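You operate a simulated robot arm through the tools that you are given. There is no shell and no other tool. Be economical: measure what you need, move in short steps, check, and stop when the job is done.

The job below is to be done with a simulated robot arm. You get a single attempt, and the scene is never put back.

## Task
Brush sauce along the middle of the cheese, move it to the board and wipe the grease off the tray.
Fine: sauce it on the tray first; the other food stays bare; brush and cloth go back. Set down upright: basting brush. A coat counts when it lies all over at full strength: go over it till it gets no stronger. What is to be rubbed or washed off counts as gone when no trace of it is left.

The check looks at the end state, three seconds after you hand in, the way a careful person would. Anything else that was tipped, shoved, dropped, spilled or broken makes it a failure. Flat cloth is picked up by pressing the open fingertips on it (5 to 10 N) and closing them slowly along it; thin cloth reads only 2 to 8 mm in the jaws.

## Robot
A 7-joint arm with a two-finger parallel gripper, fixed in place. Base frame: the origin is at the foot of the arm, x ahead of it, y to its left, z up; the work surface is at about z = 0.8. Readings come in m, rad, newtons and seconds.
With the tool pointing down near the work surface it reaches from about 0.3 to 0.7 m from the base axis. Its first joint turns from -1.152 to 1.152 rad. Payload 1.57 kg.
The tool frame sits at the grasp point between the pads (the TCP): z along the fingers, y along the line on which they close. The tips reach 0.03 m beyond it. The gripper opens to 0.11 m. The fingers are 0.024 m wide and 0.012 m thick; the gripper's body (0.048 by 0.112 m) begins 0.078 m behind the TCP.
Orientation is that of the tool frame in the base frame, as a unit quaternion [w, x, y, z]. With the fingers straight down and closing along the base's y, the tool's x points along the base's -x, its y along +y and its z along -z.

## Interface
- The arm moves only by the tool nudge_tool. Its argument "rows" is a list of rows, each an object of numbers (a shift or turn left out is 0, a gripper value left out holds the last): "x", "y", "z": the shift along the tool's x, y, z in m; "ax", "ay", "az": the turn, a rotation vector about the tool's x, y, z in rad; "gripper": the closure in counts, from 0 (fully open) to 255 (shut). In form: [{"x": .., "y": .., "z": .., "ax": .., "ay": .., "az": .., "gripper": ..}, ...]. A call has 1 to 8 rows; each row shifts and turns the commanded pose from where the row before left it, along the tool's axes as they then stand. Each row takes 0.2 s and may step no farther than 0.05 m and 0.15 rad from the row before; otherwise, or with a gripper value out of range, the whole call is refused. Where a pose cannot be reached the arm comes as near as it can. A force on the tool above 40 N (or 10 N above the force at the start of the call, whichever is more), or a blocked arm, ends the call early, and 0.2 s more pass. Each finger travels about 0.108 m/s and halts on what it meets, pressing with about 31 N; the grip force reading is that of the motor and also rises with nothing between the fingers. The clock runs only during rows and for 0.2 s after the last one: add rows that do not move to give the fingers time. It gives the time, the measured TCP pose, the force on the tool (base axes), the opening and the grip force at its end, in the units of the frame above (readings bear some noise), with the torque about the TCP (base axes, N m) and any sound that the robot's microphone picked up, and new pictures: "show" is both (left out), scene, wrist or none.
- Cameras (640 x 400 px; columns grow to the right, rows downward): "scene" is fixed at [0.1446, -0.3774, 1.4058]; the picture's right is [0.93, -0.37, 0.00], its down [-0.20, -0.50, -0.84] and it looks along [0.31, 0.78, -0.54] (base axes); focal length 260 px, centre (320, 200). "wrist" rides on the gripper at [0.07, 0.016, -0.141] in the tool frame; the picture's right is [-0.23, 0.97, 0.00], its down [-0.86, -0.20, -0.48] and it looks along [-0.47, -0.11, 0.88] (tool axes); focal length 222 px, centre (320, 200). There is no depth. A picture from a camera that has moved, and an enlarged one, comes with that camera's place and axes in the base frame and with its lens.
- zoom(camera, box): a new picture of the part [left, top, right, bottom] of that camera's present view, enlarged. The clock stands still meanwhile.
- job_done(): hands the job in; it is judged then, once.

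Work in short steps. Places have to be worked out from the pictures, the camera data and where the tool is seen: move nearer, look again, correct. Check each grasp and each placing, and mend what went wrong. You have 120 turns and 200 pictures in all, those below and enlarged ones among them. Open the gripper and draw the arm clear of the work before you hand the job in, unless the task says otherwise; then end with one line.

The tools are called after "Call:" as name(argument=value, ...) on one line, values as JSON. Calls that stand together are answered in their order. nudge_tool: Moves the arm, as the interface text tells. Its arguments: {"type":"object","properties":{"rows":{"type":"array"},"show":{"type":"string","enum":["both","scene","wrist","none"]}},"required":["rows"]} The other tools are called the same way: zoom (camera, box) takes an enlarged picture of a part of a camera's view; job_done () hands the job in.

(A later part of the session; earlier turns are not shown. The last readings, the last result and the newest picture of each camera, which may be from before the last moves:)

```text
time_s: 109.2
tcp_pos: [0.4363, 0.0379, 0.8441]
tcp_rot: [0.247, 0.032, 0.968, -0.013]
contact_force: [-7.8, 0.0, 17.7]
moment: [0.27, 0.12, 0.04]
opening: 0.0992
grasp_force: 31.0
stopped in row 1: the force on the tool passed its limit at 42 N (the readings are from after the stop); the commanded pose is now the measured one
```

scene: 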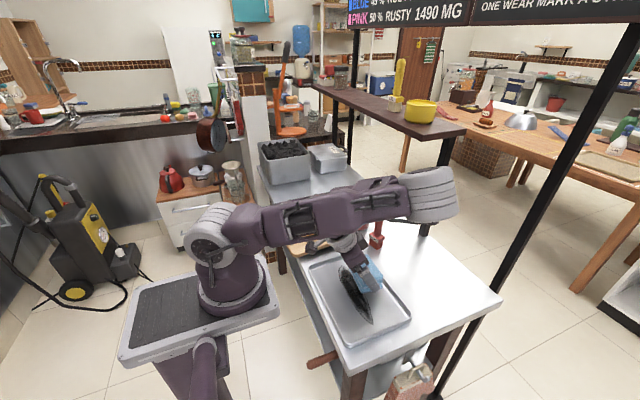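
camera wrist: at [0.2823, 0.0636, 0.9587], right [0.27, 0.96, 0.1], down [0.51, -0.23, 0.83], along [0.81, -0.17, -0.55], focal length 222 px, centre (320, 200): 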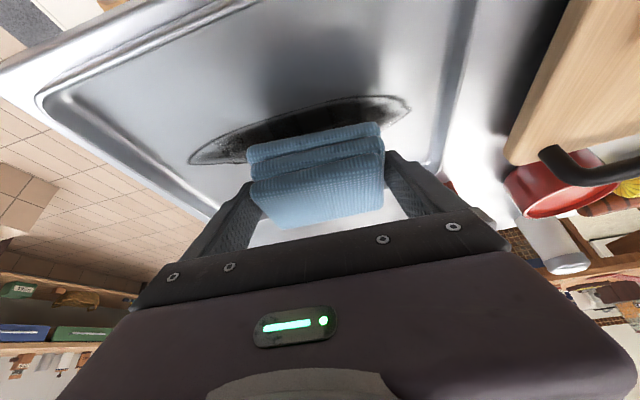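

The cloth is on the tray floor, with contact at z 0.844. I'll ease up 1 mm, open, and retreat along the tool axis.

Call:
nudge_tool(rows=[{"x": -0.0005, "z": -0.0009}, {"gripper": 40}, {"gripper": 0}, {}, {"z": -0.03}, {"z": -0.04}, {"z": -0.03}, {}], show="both")

Call:
zoom(camera="scene", box=[300, 220, 420, 340])

```text
time_s: 111.0
tcp_pos: [0.4113, 0.0386, 0.8878]
tcp_rot: [0.247, 0.033, 0.968, -0.013]
contact_force: [0.1, -0.5, -0.4]
moment: [-0.01, 0.0, 0.02]
opening: 0.1099
grasp_force: 0.1
out of reach, approached as far as the arm can: row 6, 7
camera wrist: at [0.2844, 0.0645, 0.9784], right [0.27, 0.96, 0.1], down [0.51, -0.23, 0.83], along [0.82, -0.17, -0.55], focal length 222 px, centre (320, 200)
```

scene: 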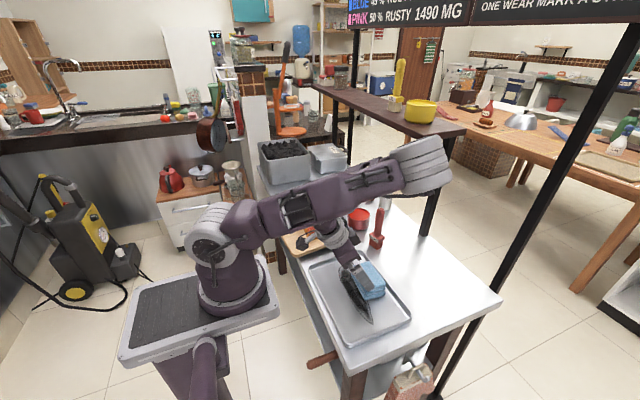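
wrist: 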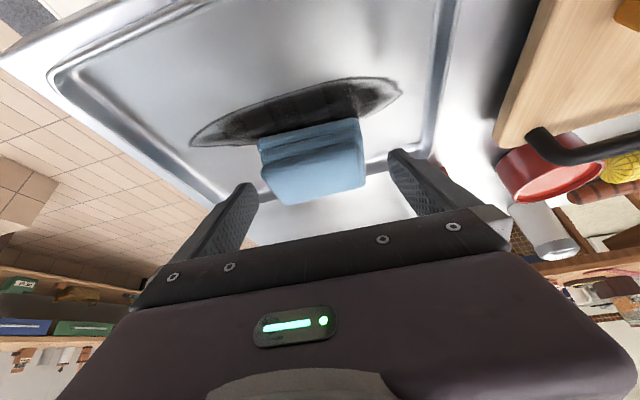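

```text
3.33 times, centred on (360, 280) of scene
camera zoom: at [0.1446, -0.3774, 1.4058], right [0.93, -0.37, 0.0], down [-0.2, -0.5, -0.84], along [0.31, 0.78, -0.54], focal length 867 px, centre (187, -67)
```

zoom: 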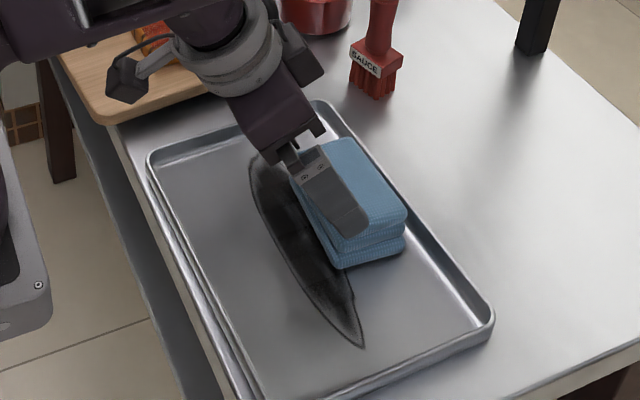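

The cloth sits in the tray and the fingers are clear above it. I'll return the tool to vertical in place, then rise.

Call:
nudge_tool(rows=[{"ay": 0.1}, {"ay": 0.13}, {"ay": 0.13}, {"ay": 0.13}, {}], show="scene")

```text
time_s: 112.2
tcp_pos: [0.4131, 0.0386, 0.8891]
tcp_rot: [0.005, 0.035, 0.999, -0.004]
contact_force: [0.5, -0.2, -0.1]
moment: [0.0, 0.02, -0.01]
opening: 0.1099
grasp_force: 0.1
```

scene: 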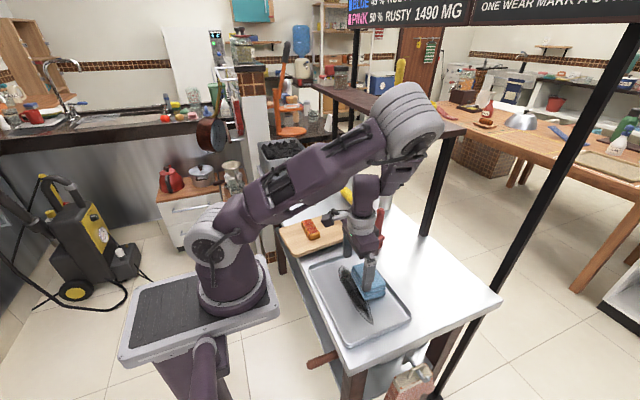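

Vertical now. I'll rise and yaw −90° so the fingers close across the cloth's short side.

Call:
nudge_tool(rows=[{"z": -0.04}, {"z": -0.04}, {"az": -0.143}, {"az": -0.143}, {"az": -0.143}, {"az": -0.143}, {"az": -0.143}, {"az": -0.143}], show="none")

Call:
nudge_tool(rows=[{"az": -0.143}, {"az": -0.143}, {"az": -0.143}, {"az": -0.143}, {"az": -0.141}, {}], show="both")

Call:
zoom(camera="wrist", box=[200, 60, 440, 240])

```text
time_s: 114.0
tcp_pos: [0.4115, 0.0406, 0.9689]
tcp_rot: [0.002, -0.384, 0.923, -0.006]
contact_force: [0.7, -0.3, 0.5]
moment: [0.0, 0.0, 0.0]
opening: 0.1098
grasp_force: 0.0
```

```text
time_s: 115.4
tcp_pos: [0.3759, 0.0582, 0.9734]
tcp_rot: [0.0, -0.682, 0.731, -0.006]
contact_force: [-0.3, -0.1, 0.3]
moment: [-0.04, -0.02, 0.04]
opening: 0.11
grasp_force: 0.0
out of reach, approached as far as the arm can: row 4, 5
camera wrist: at [0.3527, -0.0094, 1.1143], right [-0.96, 0.29, -0.01], down [0.25, 0.84, 0.47], along [0.15, 0.45, -0.88], focal length 222 px, centre (320, 200)
```

scene: 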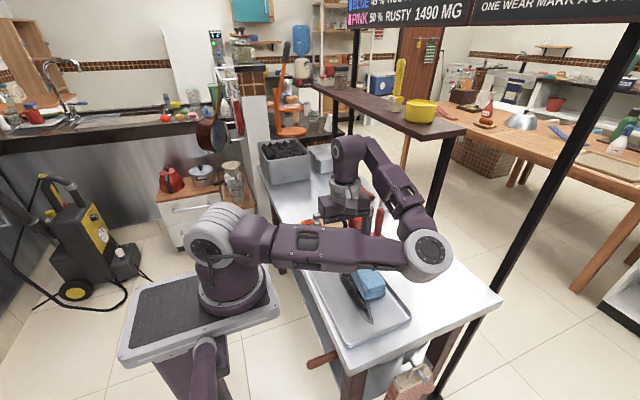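
wrist: 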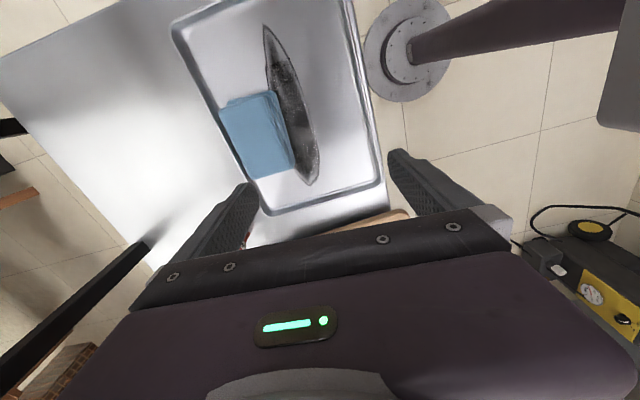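

```text
2.22 times, centred on (320, 150) of wrist
camera zoom: at [0.3527, -0.0094, 1.1143], right [-0.96, 0.29, -0.01], down [0.25, 0.84, 0.47], along [0.15, 0.45, -0.88], focal length 494 px, centre (320, 311)
```

zoom: 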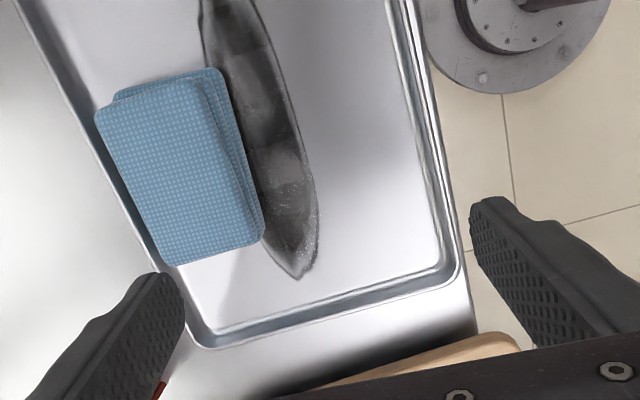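

A joint limit is twisting the arm into a poor posture. I'll undo the yaw, rise, and try the other direction.

Call:
nudge_tool(rows=[{"az": 0.143}, {"az": 0.143}, {"az": 0.143}, {"az": 0.143}, {"az": 0.143}, {"az": 0.143}, {"az": 0.143}, {"az": 0.143}], show="none")

Call:
nudge_tool(rows=[{"az": 0.14, "z": -0.03}, {"az": 0.14, "z": -0.03, "x": -0.02}, {"z": -0.03, "x": -0.02}, {"z": -0.02}, {}], show="both")

```text
time_s: 117.2
tcp_pos: [0.3763, 0.0575, 0.9722]
tcp_rot: [0.004, -0.176, 0.984, -0.005]
contact_force: [-0.5, 1.2, 0.2]
moment: [-0.01, -0.02, -0.01]
opening: 0.1099
grasp_force: 0.0
```

```text
time_s: 118.4
tcp_pos: [0.4137, 0.065, 1.0835]
tcp_rot: [0.004, -0.038, 0.999, -0.005]
contact_force: [0.5, -0.2, 1.0]
moment: [0.0, 0.0, 0.02]
opening: 0.1101
grasp_force: 0.1
camera wrist: at [0.3411, 0.0761, 1.2249], right [0.15, 0.99, -0.01], down [0.86, -0.13, 0.49], along [0.48, -0.08, -0.87], focal length 222 px, centre (320, 200)
```

scene: 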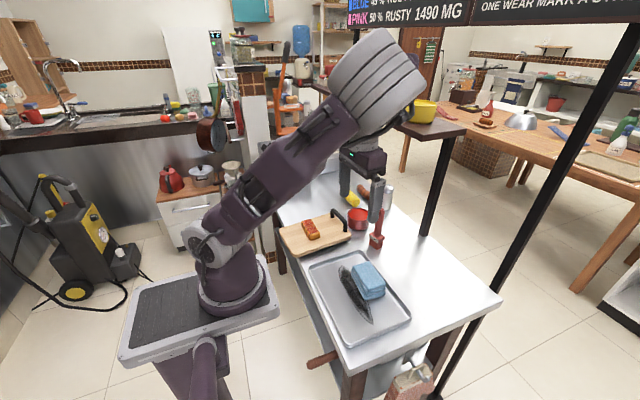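
wrist: 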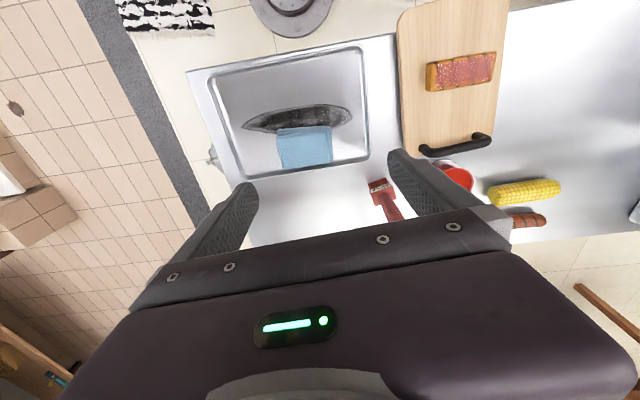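

That works, though the elbow sits to the side. I'll re-grip the cloth vertically along its long axis and yaw moderately later for the ends. First I'll align above the cloth.

Call:
nudge_tool(rows=[{"az": 0.146}, {"x": -0.017, "y": -0.0133, "z": 0.03, "ay": 0.008}, {"x": -0.017, "y": -0.0133, "z": 0.03}, {"z": 0.03}, {}], show="both")

Call:
zoom(camera="wrist", box=[200, 60, 440, 240])

```text
time_s: 119.6
tcp_pos: [0.4471, 0.034, 0.9901]
tcp_rot: [0.001, 0.034, 0.999, -0.005]
contact_force: [0.1, -0.1, -0.4]
moment: [0.0, -0.01, -0.01]
opening: 0.1099
grasp_force: 0.0
camera wrist: at [0.3769, 0.0565, 1.1314], right [0.29, 0.96, -0.01], down [0.84, -0.25, 0.48], along [0.46, -0.15, -0.88], focal length 222 px, centre (320, 200)
```

scene: 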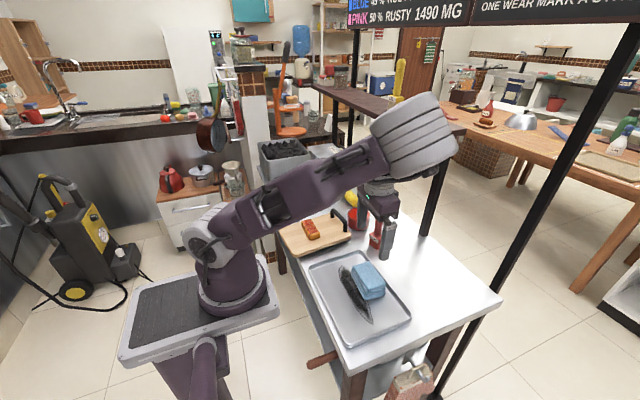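
wrist: 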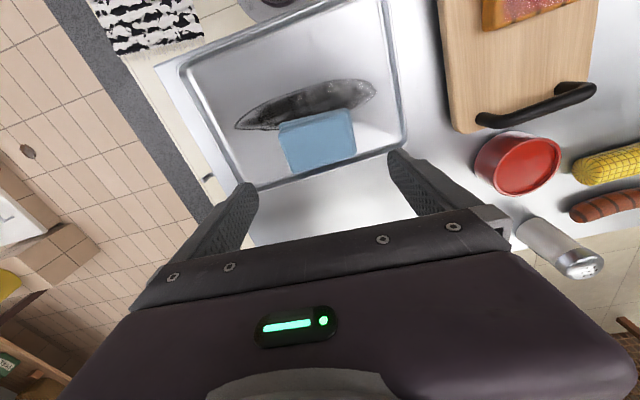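

```text
2.22 times, centred on (320, 150) of wrist
camera zoom: at [0.3769, 0.0565, 1.1314], right [0.29, 0.96, -0.01], down [0.84, -0.25, 0.48], along [0.46, -0.15, -0.88], focal length 494 px, centre (320, 311)
```

zoom: 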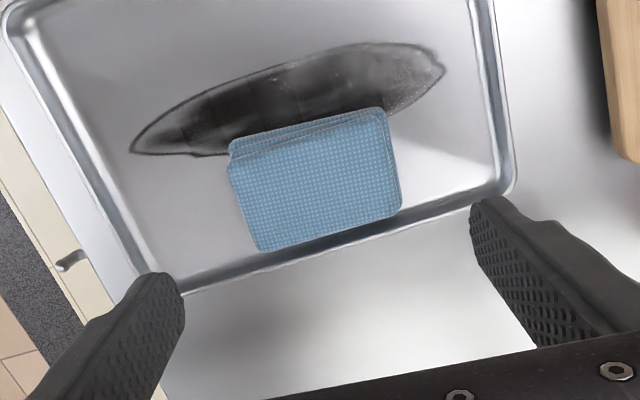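

I'll descend partway and re-measure, since clearance is only 5 mm per side.

Call:
nudge_tool(rows=[{"z": 0.04}, {"z": 0.04}, {}], show="wrist")

Call:
zoom(camera="scene", box=[310, 230, 410, 330])

Call:
zoom(camera="wrist", box=[220, 80, 440, 240])

```text
time_s: 120.4
tcp_pos: [0.4462, 0.0333, 0.9082]
tcp_rot: [0.001, 0.034, 0.999, -0.004]
contact_force: [0.1, -0.3, 0.0]
moment: [0.02, -0.04, 0.01]
opening: 0.11
grasp_force: 0.0
camera wrist: at [0.3772, 0.0548, 1.0514], right [0.29, 0.96, -0.01], down [0.84, -0.25, 0.48], along [0.46, -0.15, -0.88], focal length 222 px, centre (320, 200)
```

wrist: 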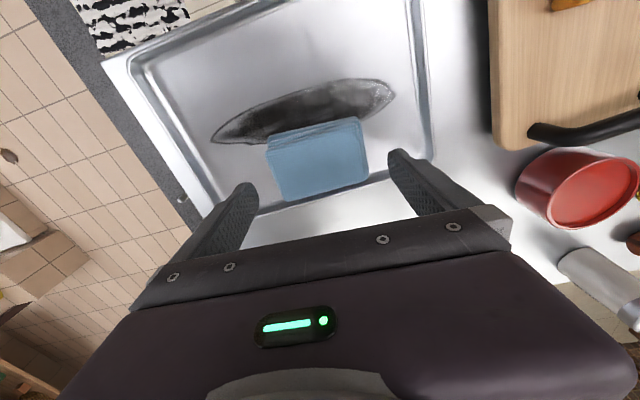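

```text
4.00 times, centred on (360, 280) of scene
camera zoom: at [0.1446, -0.3774, 1.4058], right [0.93, -0.37, 0.0], down [-0.2, -0.5, -0.84], along [0.31, 0.78, -0.54], focal length 1041 px, centre (160, -120)
```

zoom: 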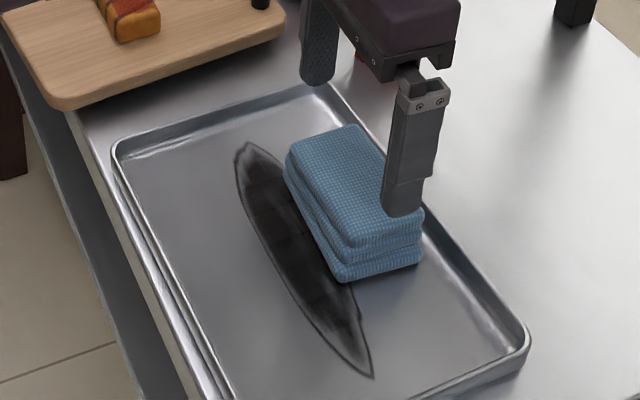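

```text
2.50 times, centred on (330, 160) of wrist
camera zoom: at [0.3772, 0.0548, 1.0514], right [0.29, 0.96, -0.01], down [0.84, -0.25, 0.48], along [0.46, -0.15, -0.88], focal length 555 px, centre (295, 300)
```

zoom: 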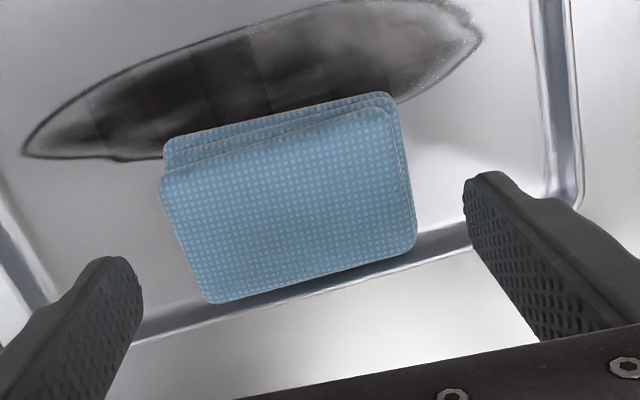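

The cloth centre is at about (0.449, 0.030) and it's axis-aligned. I'll correct the yaw and offset, then descend in stages.

Call:
nudge_tool(rows=[{"az": -0.06}, {"x": -0.002, "y": -0.003, "z": 0.02}, {"z": 0.015}, {}], show="wrist")

Call:
zoom(camera="scene", box=[310, 230, 410, 330])

```text
time_s: 121.4
tcp_pos: [0.4477, 0.0315, 0.8793]
tcp_rot: [0.001, 0.005, 1.0, -0.005]
contact_force: [0.0, 0.2, 0.6]
moment: [0.01, -0.01, 0.01]
opening: 0.11
grasp_force: 0.0
camera wrist: at [0.378, 0.0482, 1.0193], right [0.24, 0.97, -0.01], down [0.85, -0.2, 0.48], along [0.47, -0.12, -0.88], focal length 222 px, centre (320, 200)
```

wrist: 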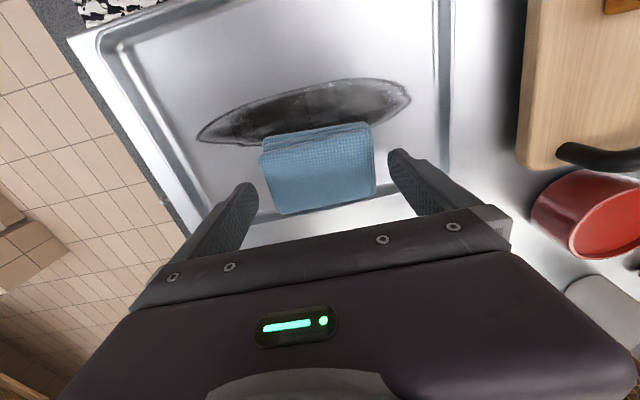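

```text
4.00 times, centred on (360, 280) of scene
camera zoom: at [0.1446, -0.3774, 1.4058], right [0.93, -0.37, 0.0], down [-0.2, -0.5, -0.84], along [0.31, 0.78, -0.54], focal length 1041 px, centre (160, -120)
```

zoom: 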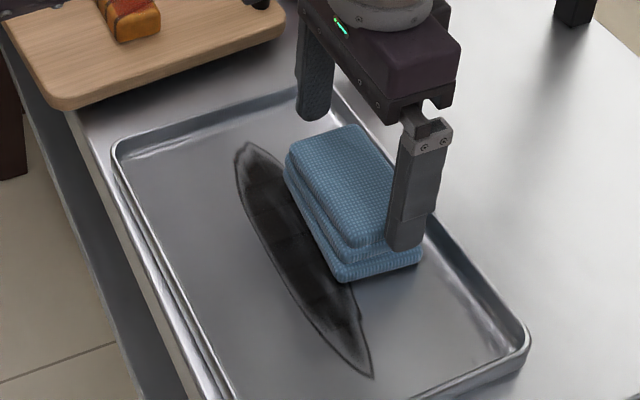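

In the wrist view the cloth is nearer the −y finger by about 3 mm. I'll shift and descend.

Call:
nudge_tool(rows=[{"y": -0.003}, {"z": 0.012}, {}], show="wrist")

Call:
zoom(camera="wrist", box=[220, 100, 420, 240])

```text
time_s: 122.2
tcp_pos: [0.4494, 0.0277, 0.8667]
tcp_rot: [0.001, 0.005, 1.0, -0.004]
contact_force: [0.1, -0.3, 0.2]
moment: [0.0, 0.04, -0.03]
opening: 0.1097
grasp_force: 0.1
camera wrist: at [0.3788, 0.0456, 1.0079], right [0.24, 0.97, -0.01], down [0.85, -0.2, 0.48], along [0.47, -0.12, -0.88], focal length 222 px, centre (320, 200)
```

wrist: 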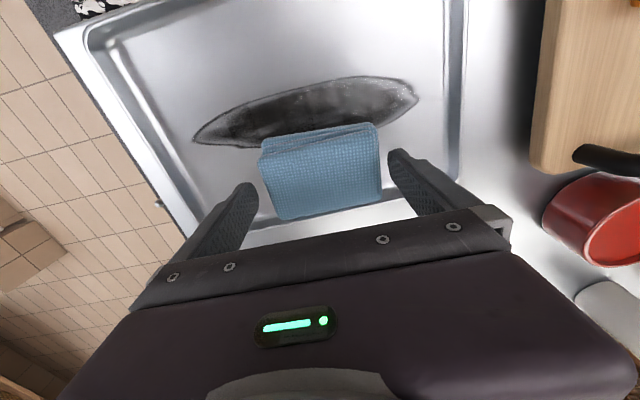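

```text
2.86 times, centred on (320, 170) of wrist
camera zoom: at [0.3788, 0.0456, 1.0079], right [0.24, 0.97, -0.01], down [0.85, -0.2, 0.48], along [0.47, -0.12, -0.88], focal length 635 px, centre (320, 286)
```

zoom: 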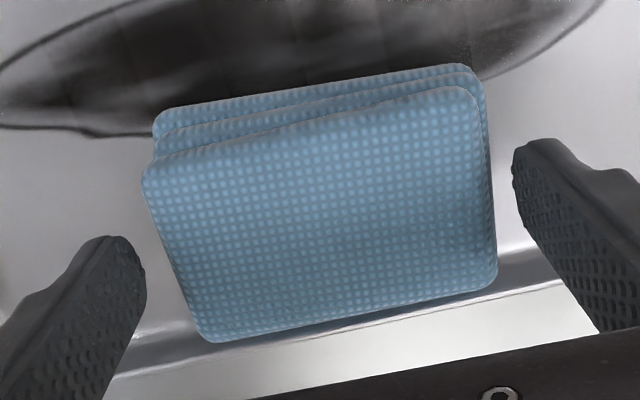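

Balanced on both sides. I'll descend to z 0.846 and close.

Call:
nudge_tool(rows=[{"z": 0.012}, {"z": 0.008}, {"gripper": 30}, {"gripper": 45}, {"gripper": 60}, {"gripper": 90}, {}], show="wrist")

```text
time_s: 123.8
tcp_pos: [0.449, 0.0286, 0.846]
tcp_rot: [0.001, 0.005, 1.0, -0.005]
contact_force: [0.7, 0.0, 5.6]
moment: [0.31, -0.07, -0.06]
opening: 0.0994
grasp_force: 30.7
camera wrist: at [0.3788, 0.0456, 0.9879], right [0.24, 0.97, -0.01], down [0.85, -0.2, 0.48], along [0.47, -0.12, -0.88], focal length 222 px, centre (320, 200)
```

wrist: 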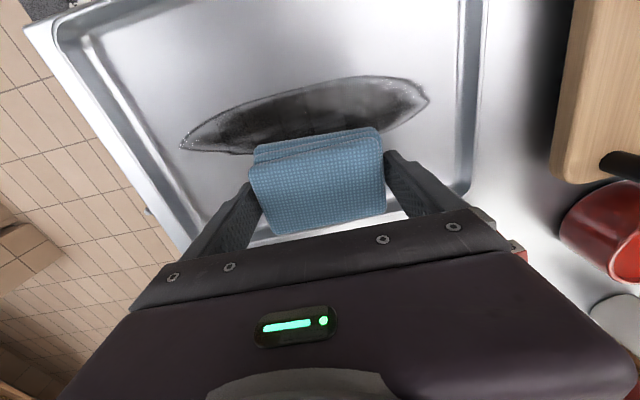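

The cloth is gripped with its bottom on the floor at about 5 N. I'll slide it −x over the grease.

Call:
nudge_tool(rows=[{"x": 0.01}, {"x": 0.01}, {"x": 0.01}, {"x": 0.01}, {"x": 0.004}, {}], show="both")

Call:
zoom(camera="scene", box=[300, 220, 420, 340])

```text
time_s: 125.2
tcp_pos: [0.4036, 0.027, 0.8456]
tcp_rot: [0.001, 0.004, 1.0, -0.005]
contact_force: [11.5, 0.2, 31.5]
moment: [0.6, -0.23, -0.2]
opening: 0.0993
grasp_force: 31.8
camera wrist: at [0.3339, 0.045, 0.9874], right [0.24, 0.97, -0.01], down [0.85, -0.2, 0.48], along [0.47, -0.12, -0.88], focal length 222 px, centre (320, 200)
```

scene: 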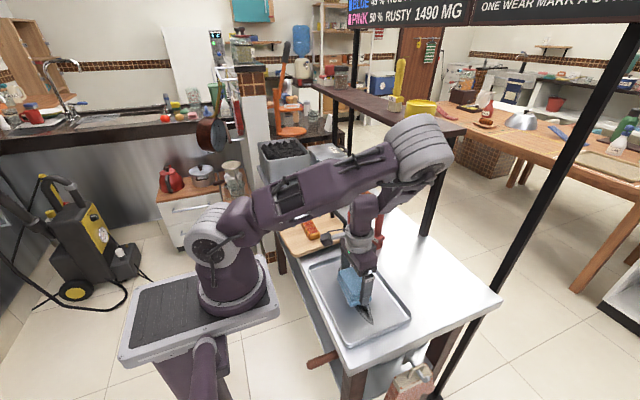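
wrist: 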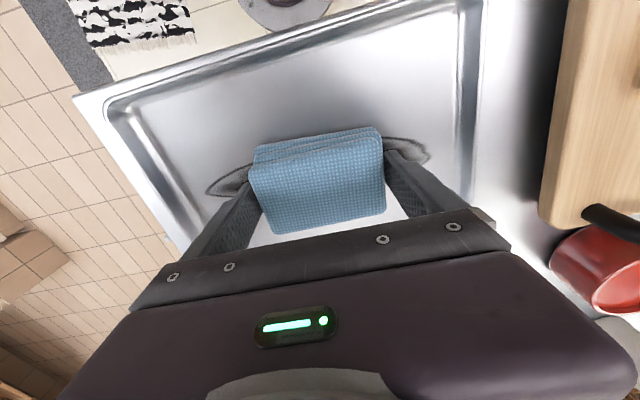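

```text
3.33 times, centred on (360, 280) of scene
camera zoom: at [0.1445, -0.3774, 1.4058], right [0.93, -0.37, 0.0], down [-0.2, -0.5, -0.84], along [0.31, 0.78, -0.54], focal length 867 px, centre (187, -67)
```

zoom: 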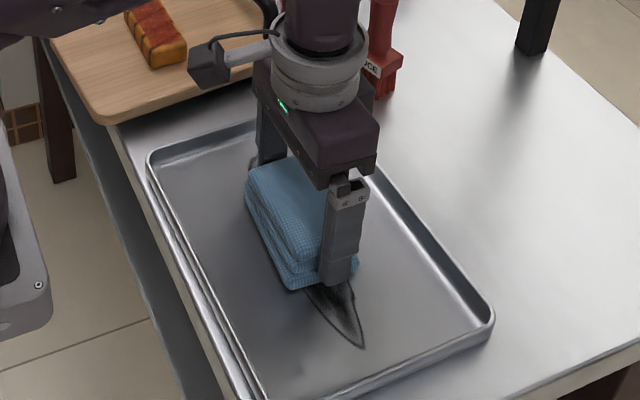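

The force has risen to 31 N, so I'll ease 1 mm up and stroke toward +y to about y 0.068.

Call:
nudge_tool(rows=[{"z": -0.001}, {"y": 0.01}, {"y": 0.01}, {"y": 0.01}, {"y": 0.01}, {}], show="none")

Call:
zoom(camera="scene", box=[300, 220, 420, 340])

Call:
zoom(camera="wrist", box=[200, 80, 500, 280])

```text
time_s: 126.6
tcp_pos: [0.4054, 0.0672, 0.8458]
tcp_rot: [0.001, 0.004, 1.0, -0.004]
contact_force: [0.2, -1.7, 3.0]
moment: [0.08, 0.04, 0.02]
opening: 0.099
grasp_force: 31.1
```

```text
3.33 times, centred on (360, 280) of scene
camera zoom: at [0.1446, -0.3774, 1.4058], right [0.93, -0.37, 0.0], down [-0.2, -0.5, -0.84], along [0.31, 0.78, -0.54], focal length 867 px, centre (187, -67)
```

zoom: 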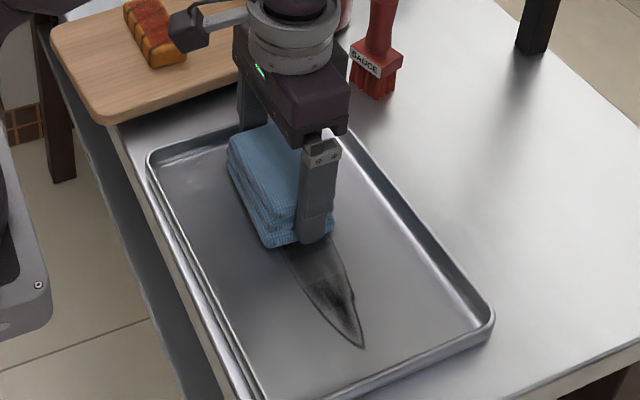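

```text
2.00 times, centred on (350, 180) of wrist
camera zoom: at [0.335, 0.0855, 0.9879], right [0.24, 0.97, -0.01], down [0.85, -0.2, 0.48], along [0.47, -0.12, -0.88], focal length 444 px, centre (260, 240)
```

zoom: 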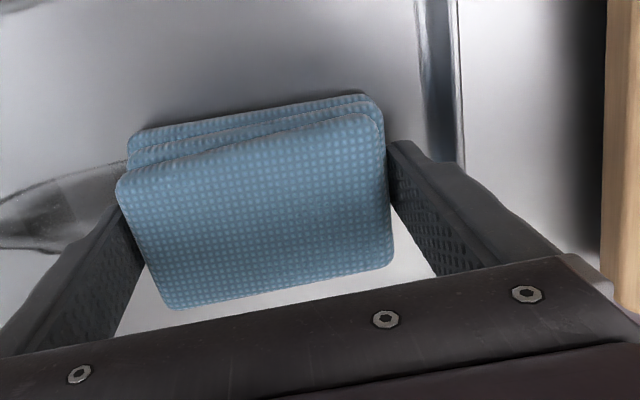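

Wiping works: the uncovered part is lighter. I'll stroke back to y of about −0.033.

Call:
nudge_tool(rows=[{"y": -0.014}, {"y": -0.014}, {"y": -0.014}, {"y": -0.014}, {"y": -0.014}, {"y": -0.014}, {"y": -0.014}], show="none")

Call:
nudge_tool(rows=[{"y": 0.014}, {"y": 0.014}, {"y": 0.014}, {"y": 0.014}, {"y": 0.014}, {"y": 0.014}, {"y": 0.014}], show="none")

Call:
zoom(camera="scene", box=[300, 220, 420, 340])

```text
time_s: 128.2
tcp_pos: [0.4044, -0.0309, 0.847]
tcp_rot: [0.001, 0.004, 1.0, -0.005]
contact_force: [-0.3, 0.0, 1.3]
moment: [0.12, 0.02, -0.02]
opening: 0.0992
grasp_force: 31.1
```

```text
time_s: 129.8
tcp_pos: [0.4052, 0.0689, 0.8465]
tcp_rot: [0.0, 0.003, 1.0, -0.004]
contact_force: [-0.2, 0.6, 0.3]
moment: [0.0, 0.0, 0.0]
opening: 0.0992
grasp_force: 30.5
```

```text
3.33 times, centred on (360, 280) of scene
camera zoom: at [0.1446, -0.3774, 1.4058], right [0.93, -0.37, 0.0], down [-0.2, -0.5, -0.84], along [0.31, 0.78, -0.54], focal length 867 px, centre (187, -67)
```

zoom: 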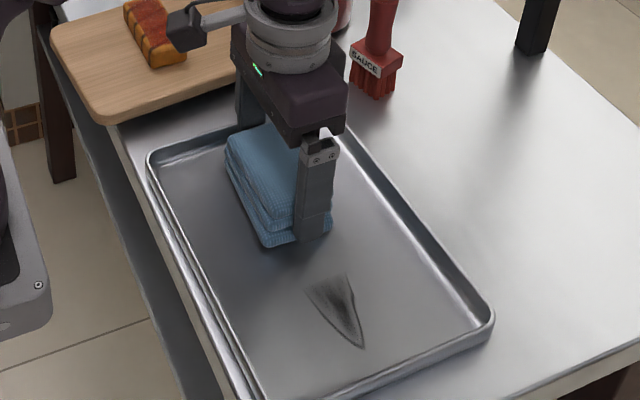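

The middle is clean and the near tip remains. I'll press 1 mm lower and scrub the near end.

Call:
nudge_tool(rows=[{"y": -0.014}, {"y": -0.014}, {"y": -0.014}, {"y": -0.014}, {"y": -0.014}, {"z": 0.001}, {"y": -0.012}, {"y": -0.012}], show="none")

Call:
nudge_tool(rows=[{"y": -0.008}, {"y": 0.01}, {"y": 0.01}, {"y": -0.01}, {"y": -0.01}, {}], show="none")

Call:
zoom(camera="scene", box=[300, 220, 420, 340])

```text
time_s: 131.6
tcp_pos: [0.4056, -0.0251, 0.8471]
tcp_rot: [0.0, 0.004, 1.0, -0.003]
contact_force: [0.8, 5.6, 11.3]
moment: [0.84, 0.02, -0.01]
opening: 0.0992
grasp_force: 30.9
```

```text
time_s: 133.0
tcp_pos: [0.4044, -0.034, 0.8467]
tcp_rot: [0.0, 0.004, 1.0, -0.005]
contact_force: [0.0, 0.4, 0.7]
moment: [0.02, -0.01, -0.02]
opening: 0.099
grasp_force: 30.7
```

```text
3.33 times, centred on (360, 280) of scene
camera zoom: at [0.1446, -0.3774, 1.4058], right [0.93, -0.37, 0.0], down [-0.2, -0.5, -0.84], along [0.31, 0.78, -0.54], focal length 867 px, centre (187, -67)
```

zoom: 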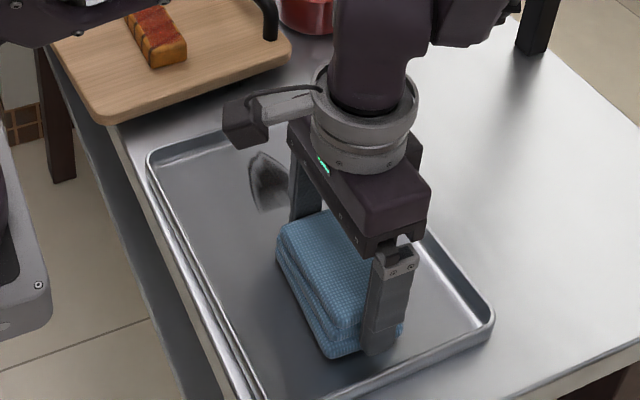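

The contact faded as the cloth crept up in the grip. I'll press another 1.5 mm and scrub here.

Call:
nudge_tool(rows=[{"z": 0.0015}, {"y": -0.004}, {"y": 0.01}, {"y": 0.01}, {"y": -0.01}, {"y": -0.01}, {"y": 0.01}, {"y": 0.01}], show="none")

Call:
nudge_tool(rows=[{"y": 0.012}, {"y": 0.014}, {"y": 0.014}, {"y": 0.014}, {"y": 0.014}, {"y": 0.014}, {}], show="none")

Call:
zoom(camera="scene", box=[300, 220, 420, 340])

```text
time_s: 133.8
tcp_pos: [0.4045, -0.0326, 0.8455]
tcp_rot: [0.001, 0.005, 1.0, -0.008]
contact_force: [-2.9, -3.2, 18.4]
moment: [0.81, 0.2, 0.13]
opening: 0.0988
grasp_force: 31.2
stopped in row 3: the force on the tool passed its limit at 45 N (the readings are from after the stop); the commanded pose is now the measured one
```

```text
time_s: 134.6
tcp_pos: [0.406, 0.0079, 0.847]
tcp_rot: [0.002, 0.004, 1.0, -0.007]
contact_force: [-2.6, -2.6, 17.8]
moment: [0.78, 0.17, 0.12]
opening: 0.0988
grasp_force: 30.6
stopped in row 4: the force on the tool passed its limit at 44 N (the readings are from after the stop); the commanded pose is now the measured one
```

```text
3.33 times, centred on (360, 280) of scene
camera zoom: at [0.1444, -0.3774, 1.4058], right [0.93, -0.37, 0.0], down [-0.2, -0.5, -0.84], along [0.31, 0.78, -0.54], focal length 867 px, centre (187, -67)
```

zoom: 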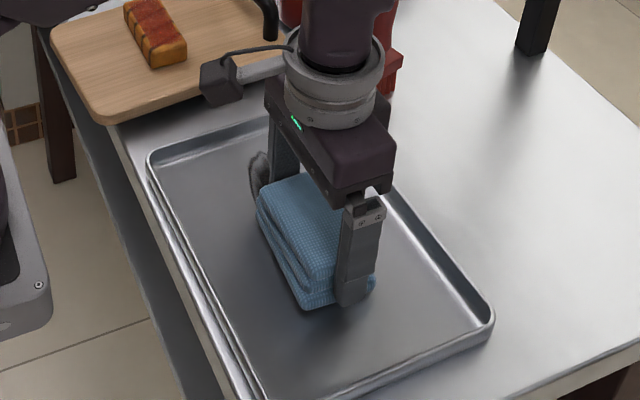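

The near end is clean. Now the far end: ease 0.7 mm and go to y of about 0.073.

Call:
nudge_tool(rows=[{"z": -0.0007}, {"y": 0.014}, {"y": 0.014}, {"y": 0.014}, {"y": 0.012}, {"y": 0.01}, {}], show="none")

Call:
nudge_tool(rows=[{"y": -0.01}, {"y": -0.01}, {"y": 0.01}, {"y": 0.01}, {"y": -0.01}, {"y": -0.01}], show="none")

Call:
nudge_tool(rows=[{"y": -0.014}, {"y": -0.014}, {"y": -0.014}, {}], show="wrist")

Call:
zoom(camera="scene", box=[300, 220, 420, 340])

```text
time_s: 135.8
tcp_pos: [0.4061, 0.0549, 0.8462]
tcp_rot: [0.003, 0.004, 1.0, -0.01]
contact_force: [-1.8, -3.8, 16.4]
moment: [0.69, 0.17, 0.06]
opening: 0.0992
grasp_force: 31.2
stopped in row 5: the force on the tool passed its limit at 44 N (the readings are from after the stop); the commanded pose is now the measured one
```

```text
time_s: 136.6
tcp_pos: [0.4069, 0.0379, 0.8471]
tcp_rot: [0.002, 0.005, 1.0, -0.013]
contact_force: [-2.9, -3.6, 19.4]
moment: [0.84, 0.25, 0.12]
opening: 0.0989
grasp_force: 30.9
stopped in row 3: the force on the tool passed its limit at 50 N (the readings are from after the stop); the commanded pose is now the measured one
```

```text
time_s: 137.6
tcp_pos: [0.4085, -0.0046, 0.8479]
tcp_rot: [0.002, 0.006, 1.0, -0.013]
contact_force: [-0.4, -0.4, -0.5]
moment: [0.01, -0.01, 0.04]
opening: 0.0986
grasp_force: 31.5
camera wrist: at [0.3369, 0.0159, 0.9881], right [0.24, 0.97, -0.03], down [0.85, -0.2, 0.49], along [0.47, -0.14, -0.87], focal length 222 px, centre (320, 200)
```

wrist: 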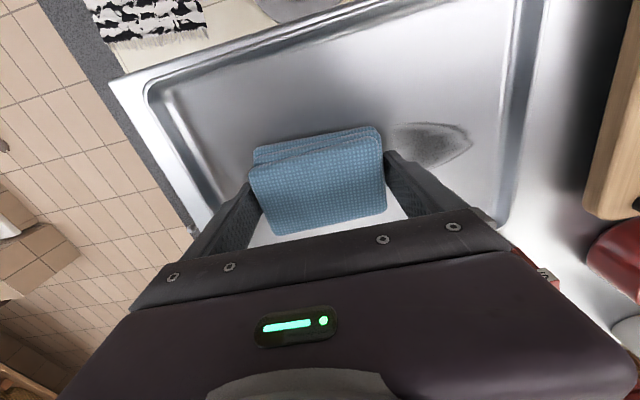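

```text
3.33 times, centred on (360, 280) of scene
camera zoom: at [0.1446, -0.3774, 1.4058], right [0.93, -0.37, 0.0], down [-0.2, -0.5, -0.84], along [0.31, 0.78, -0.54], focal length 867 px, centre (187, -67)
```

zoom: 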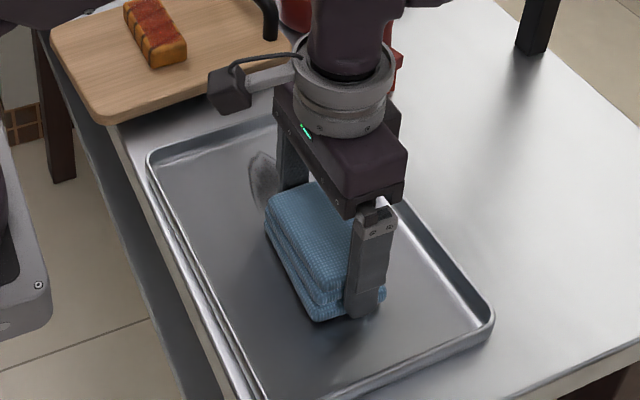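

The remaining smudge is at y 0.06–0.12. I'll move above it with light contact and scrub there.

Call:
nudge_tool(rows=[{"y": 0.014, "z": -0.001}, {"y": 0.014}, {"y": 0.014}, {"y": 0.014}, {"y": 0.012}, {"z": 0.001}, {"z": 0.0007}, {}], show="none")

```text
time_s: 139.4
tcp_pos: [0.4085, 0.0643, 0.8457]
tcp_rot: [0.004, 0.005, 1.0, -0.012]
contact_force: [-3.8, -2.8, 17.8]
moment: [0.76, 0.25, 0.15]
opening: 0.0987
grasp_force: 30.7
stopped in row 8: the force on the tool passed its limit at 41 N (the readings are from after the stop); the commanded pose is now the measured one
```

Call:
nudge_tool(rows=[{"z": -0.0005, "y": 0.006}, {"y": 0.003}, {"y": -0.008}, {"y": -0.008}, {"y": -0.008}, {"y": -0.008}, {"y": -0.008}], show="none")

Call:
nudge_tool(rows=[{"y": 0.008}, {"y": 0.008}, {"y": 0.008}, {"y": 0.008}, {"y": 0.008}, {}], show="none")

Call:
nudge_tool(rows=[{"y": -0.012, "z": -0.001}, {"y": -0.014}, {"y": -0.014}, {"y": -0.014}, {"y": -0.014}, {}], show="wrist")

```text
time_s: 141.0
tcp_pos: [0.408, 0.033, 0.8476]
tcp_rot: [0.003, 0.005, 1.0, -0.012]
contact_force: [-0.5, -0.2, -0.5]
moment: [0.02, 0.0, 0.0]
opening: 0.0988
grasp_force: 31.2
```

```text
time_s: 142.4
tcp_pos: [0.4091, 0.0728, 0.8477]
tcp_rot: [0.004, 0.005, 1.0, -0.012]
contact_force: [-0.1, -2.9, 7.2]
moment: [0.26, 0.04, -0.02]
opening: 0.0988
grasp_force: 31.0
```

```text
time_s: 143.8
tcp_pos: [0.4085, 0.0033, 0.8491]
tcp_rot: [0.003, 0.005, 1.0, -0.012]
contact_force: [0.5, -0.7, -0.8]
moment: [0.0, 0.01, -0.01]
opening: 0.0987
grasp_force: 31.1
camera wrist: at [0.3369, 0.0233, 0.99], right [0.24, 0.97, -0.02], down [0.85, -0.2, 0.49], along [0.47, -0.14, -0.87], focal length 222 px, centre (320, 200)
```

wrist: 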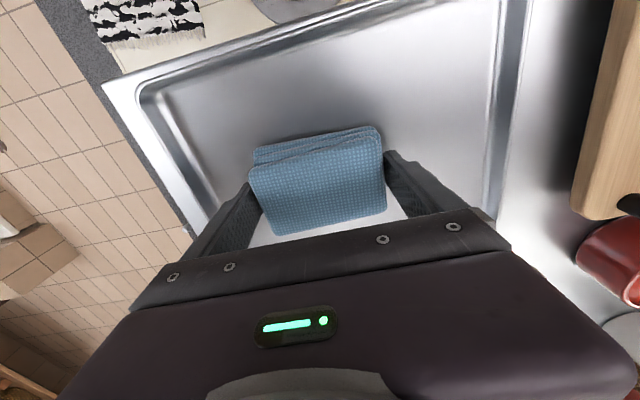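

The far smudge appears gone. I'll lift the cloth straight up and inspect the whole tray.

Call:
nudge_tool(rows=[{"z": -0.02}, {"z": -0.04}, {"z": -0.04}, {"z": -0.04}, {}], show="both")

Call:
zoom(camera="scene", box=[300, 245, 420, 345])

Call:
zoom(camera="wrist", box=[180, 20, 460, 220])

```text
time_s: 145.0
tcp_pos: [0.4059, 0.0066, 0.9902]
tcp_rot: [0.003, 0.005, 1.0, -0.012]
contact_force: [0.3, 0.3, -0.3]
moment: [0.02, 0.01, 0.03]
opening: 0.0988
grasp_force: 30.8
camera wrist: at [0.3342, 0.0271, 1.1306], right [0.24, 0.97, -0.02], down [0.85, -0.2, 0.49], along [0.47, -0.14, -0.87], focal length 222 px, centre (320, 200)
```

scene: 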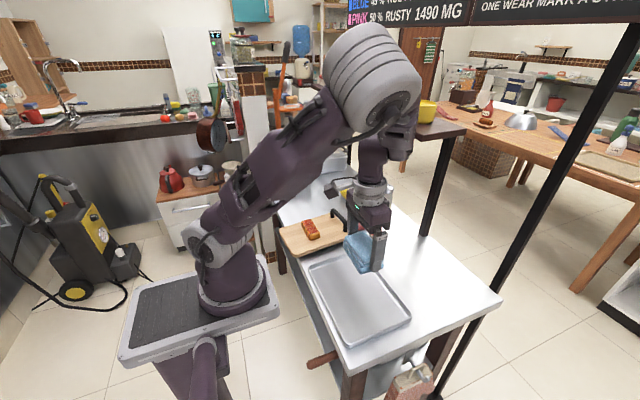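
wrist: 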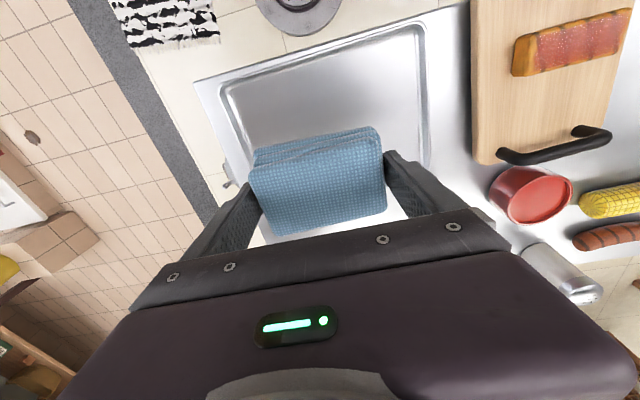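

```text
4.00 times, centred on (360, 295) of scene
camera zoom: at [0.1446, -0.3774, 1.4058], right [0.93, -0.37, 0.0], down [-0.2, -0.5, -0.84], along [0.31, 0.78, -0.54], focal length 1041 px, centre (160, -180)
```

zoom: 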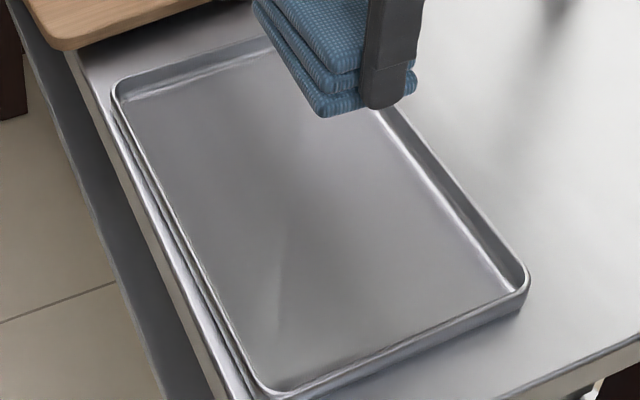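

```text
2.00 times, centred on (320, 120) of wrist
camera zoom: at [0.3342, 0.0271, 1.1306], right [0.24, 0.97, -0.02], down [0.85, -0.2, 0.49], along [0.47, -0.14, -0.87], focal length 444 px, centre (320, 360)
```

zoom: 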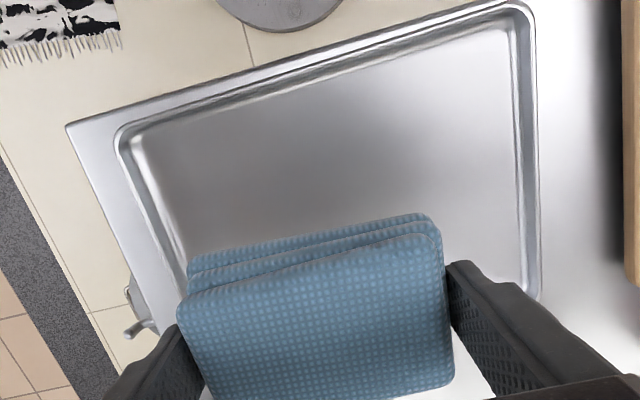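

The tray is spotless. To return the cloth under the shelf I need the tilted grip again, so I'll set it on the clear table at about (0.575, 0.02), level the tool and re-grip.

Call:
nudge_tool(rows=[{"x": -0.042, "y": 0.003, "ax": -0.024}, {"x": -0.042, "y": 0.003}, {"x": -0.042, "y": 0.003}, {"x": -0.043, "y": 0.003}, {"z": 0.04}, {"z": 0.04}, {"z": 0.03}, {}], show="both")

Call:
zoom(camera="scene", box=[350, 190, 470, 310])

```text
time_s: 146.8
tcp_pos: [0.5782, 0.0205, 0.8811]
tcp_rot: [0.003, 0.006, 1.0, 0.0]
contact_force: [0.8, 0.3, -0.3]
moment: [0.0, 0.01, -0.04]
opening: 0.099
grasp_force: 31.3
camera wrist: at [0.5066, 0.0366, 1.0223], right [0.24, 0.97, 0.0], down [0.85, -0.21, 0.48], along [0.47, -0.11, -0.87], focal length 222 px, centre (320, 200)
```

scene: 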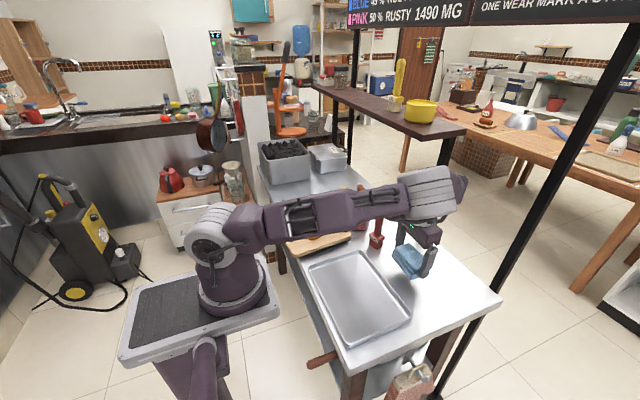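
wrist: 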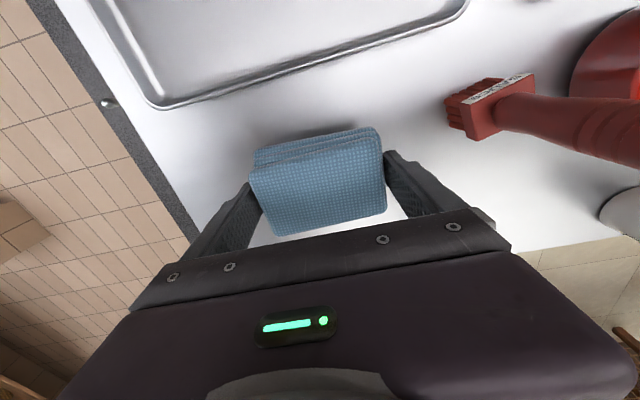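

```text
3.33 times, centred on (410, 250) of scene
camera zoom: at [0.1446, -0.3774, 1.4058], right [0.93, -0.37, 0.0], down [-0.2, -0.5, -0.84], along [0.31, 0.78, -0.54], focal length 867 px, centre (20, 33)
```

zoom: 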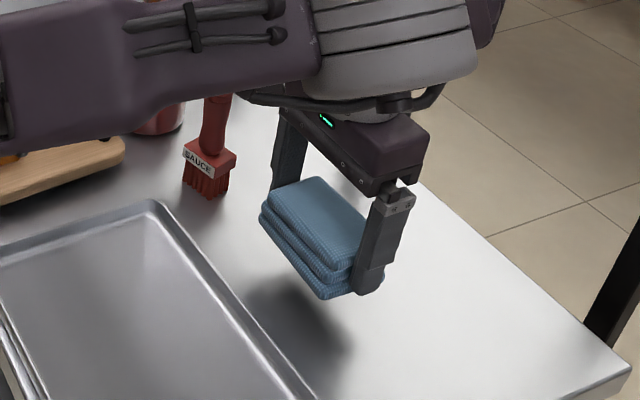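

The cloth is over clear table. I'll lower it to contact and release.

Call:
nudge_tool(rows=[{"z": 0.02}, {"z": 0.01}, {"z": 0.004}, {}], show="none")

Call:
nudge_tool(rows=[{"z": 0.003}, {"z": 0.002}, {}], show="none")

Call:
zoom(camera="scene", box=[370, 210, 450, 290])

```text
time_s: 147.8
tcp_pos: [0.576, 0.0187, 0.8474]
tcp_rot: [0.004, 0.005, 1.0, 0.001]
contact_force: [-0.5, -0.3, -0.1]
moment: [-0.01, 0.0, 0.0]
opening: 0.0988
grasp_force: 31.3
```

```text
time_s: 148.6
tcp_pos: [0.5777, 0.0188, 0.8426]
tcp_rot: [0.005, 0.005, 1.0, 0.0]
contact_force: [-2.4, 0.0, 9.0]
moment: [0.0, 0.37, 0.0]
opening: 0.0991
grasp_force: 30.9
```

```text
5.00 times, centred on (410, 250) of scene
camera zoom: at [0.1444, -0.3774, 1.4059], right [0.93, -0.37, 0.0], down [-0.2, -0.5, -0.84], along [0.31, 0.78, -0.54], focal length 1301 px, centre (-130, -50)
```

zoom: 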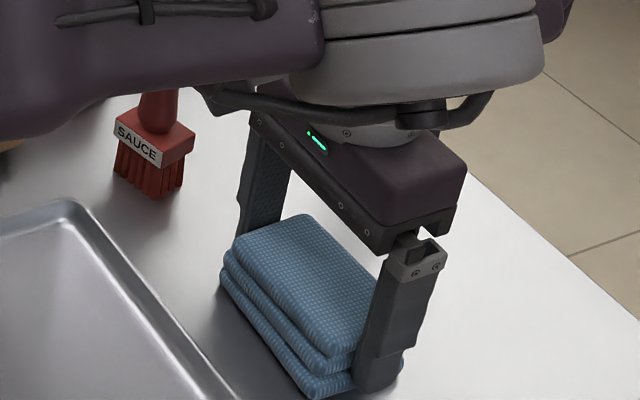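

The cloth is down. I'll open and rise.

Call:
nudge_tool(rows=[{"gripper": 40}, {"gripper": 0}, {}, {"z": -0.04}, {"z": -0.045}, {"z": -0.045}, {"z": -0.045}, {}], show="both")

```text
time_s: 150.4
tcp_pos: [0.5753, 0.0181, 1.0169]
tcp_rot: [0.004, 0.005, 1.0, 0.0]
contact_force: [1.3, 0.0, 0.3]
moment: [-0.01, -0.03, 0.0]
opening: 0.11
grasp_force: 0.1
camera wrist: at [0.5039, 0.0347, 1.1588], right [0.24, 0.97, 0.0], down [0.85, -0.21, 0.48], along [0.47, -0.11, -0.87], focal length 222 px, centre (320, 200)
```

scene: 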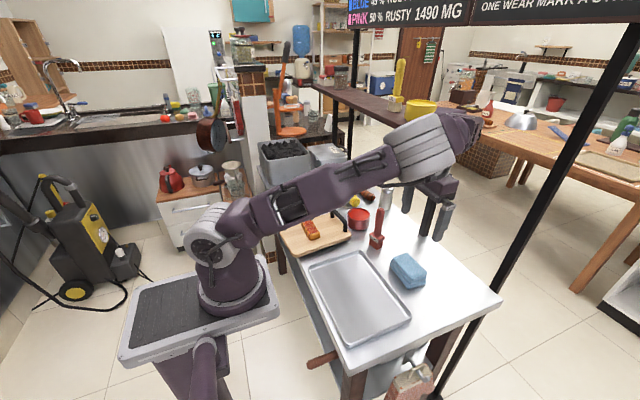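
wrist: 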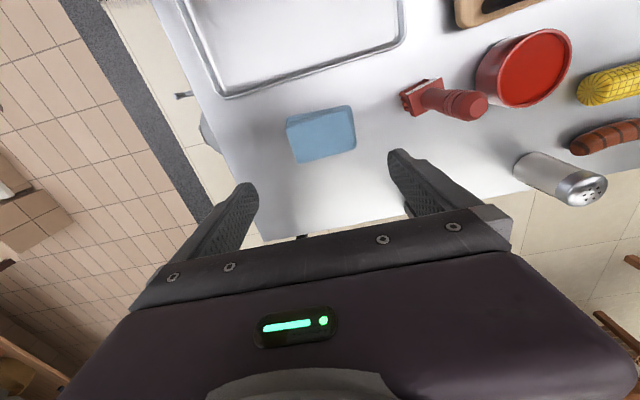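

The elbow remains swung out. I'll retract toward the starting pose to see if the arm recovers its elbow-up posture.

Call:
nudge_tool(rows=[{"x": 0.02, "z": -0.04}, {"x": 0.03, "z": -0.035}, {"x": 0.03, "z": -0.035}, {"x": 0.03, "z": -0.035}, {"x": 0.03, "z": -0.035}, {"x": 0.035, "z": -0.03}, {"x": 0.035, "z": -0.03}, {}], show="scene")

```text
time_s: 152.2
tcp_pos: [0.3645, 0.022, 1.2528]
tcp_rot: [0.004, 0.005, 1.0, 0.001]
contact_force: [-0.4, -0.2, 0.4]
moment: [0.0, -0.03, -0.01]
opening: 0.1101
grasp_force: 0.0
```

scene: 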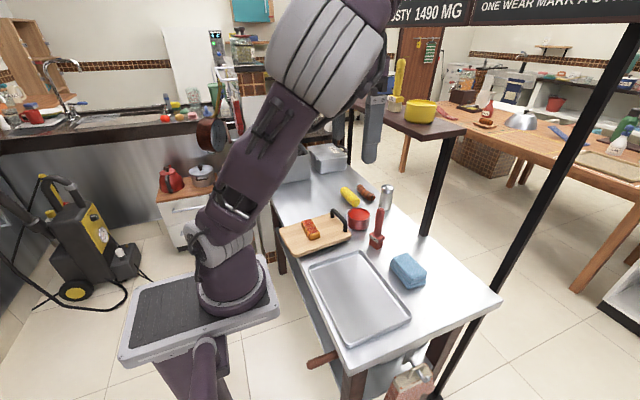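

The posture persists. I'll try a large yaw in free space to coax the elbow up, since yawing the other way pushed it down.

Call:
nudge_tool(rows=[{"az": 0.148}, {"az": 0.148}, {"az": 0.148}, {"az": 0.148}, {"az": 0.148}, {"az": 0.148}, {"az": 0.148}, {"az": 0.148}], show="none")

Call:
nudge_tool(rows=[{"az": 0.148}, {"az": 0.148}, {"az": 0.148}, {"az": 0.148}, {"az": 0.148}, {"az": 0.148}, {"az": 0.148}, {"az": 0.148}], show="scene")

```text
time_s: 154.0
tcp_pos: [0.364, 0.0205, 1.2556]
tcp_rot: [0.004, 0.563, 0.826, 0.002]
contact_force: [1.3, -0.5, 0.7]
moment: [-0.03, 0.01, -0.01]
opening: 0.1101
grasp_force: 0.0
```

```text
time_s: 155.8
tcp_pos: [0.3641, 0.0202, 1.2546]
tcp_rot: [0.001, 0.928, 0.372, 0.004]
contact_force: [-0.3, 0.1, 0.1]
moment: [0.0, -0.02, 0.01]
opening: 0.1101
grasp_force: 0.0
```

scene: 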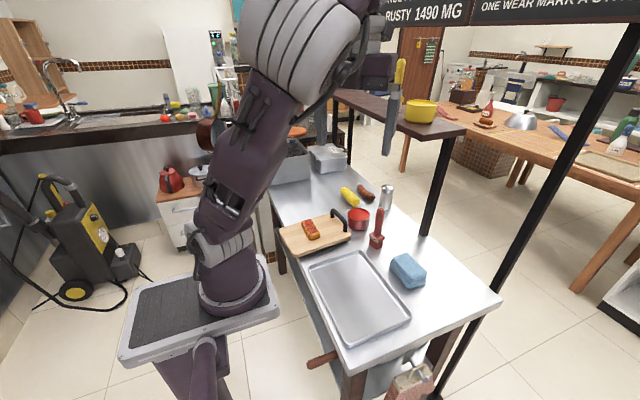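

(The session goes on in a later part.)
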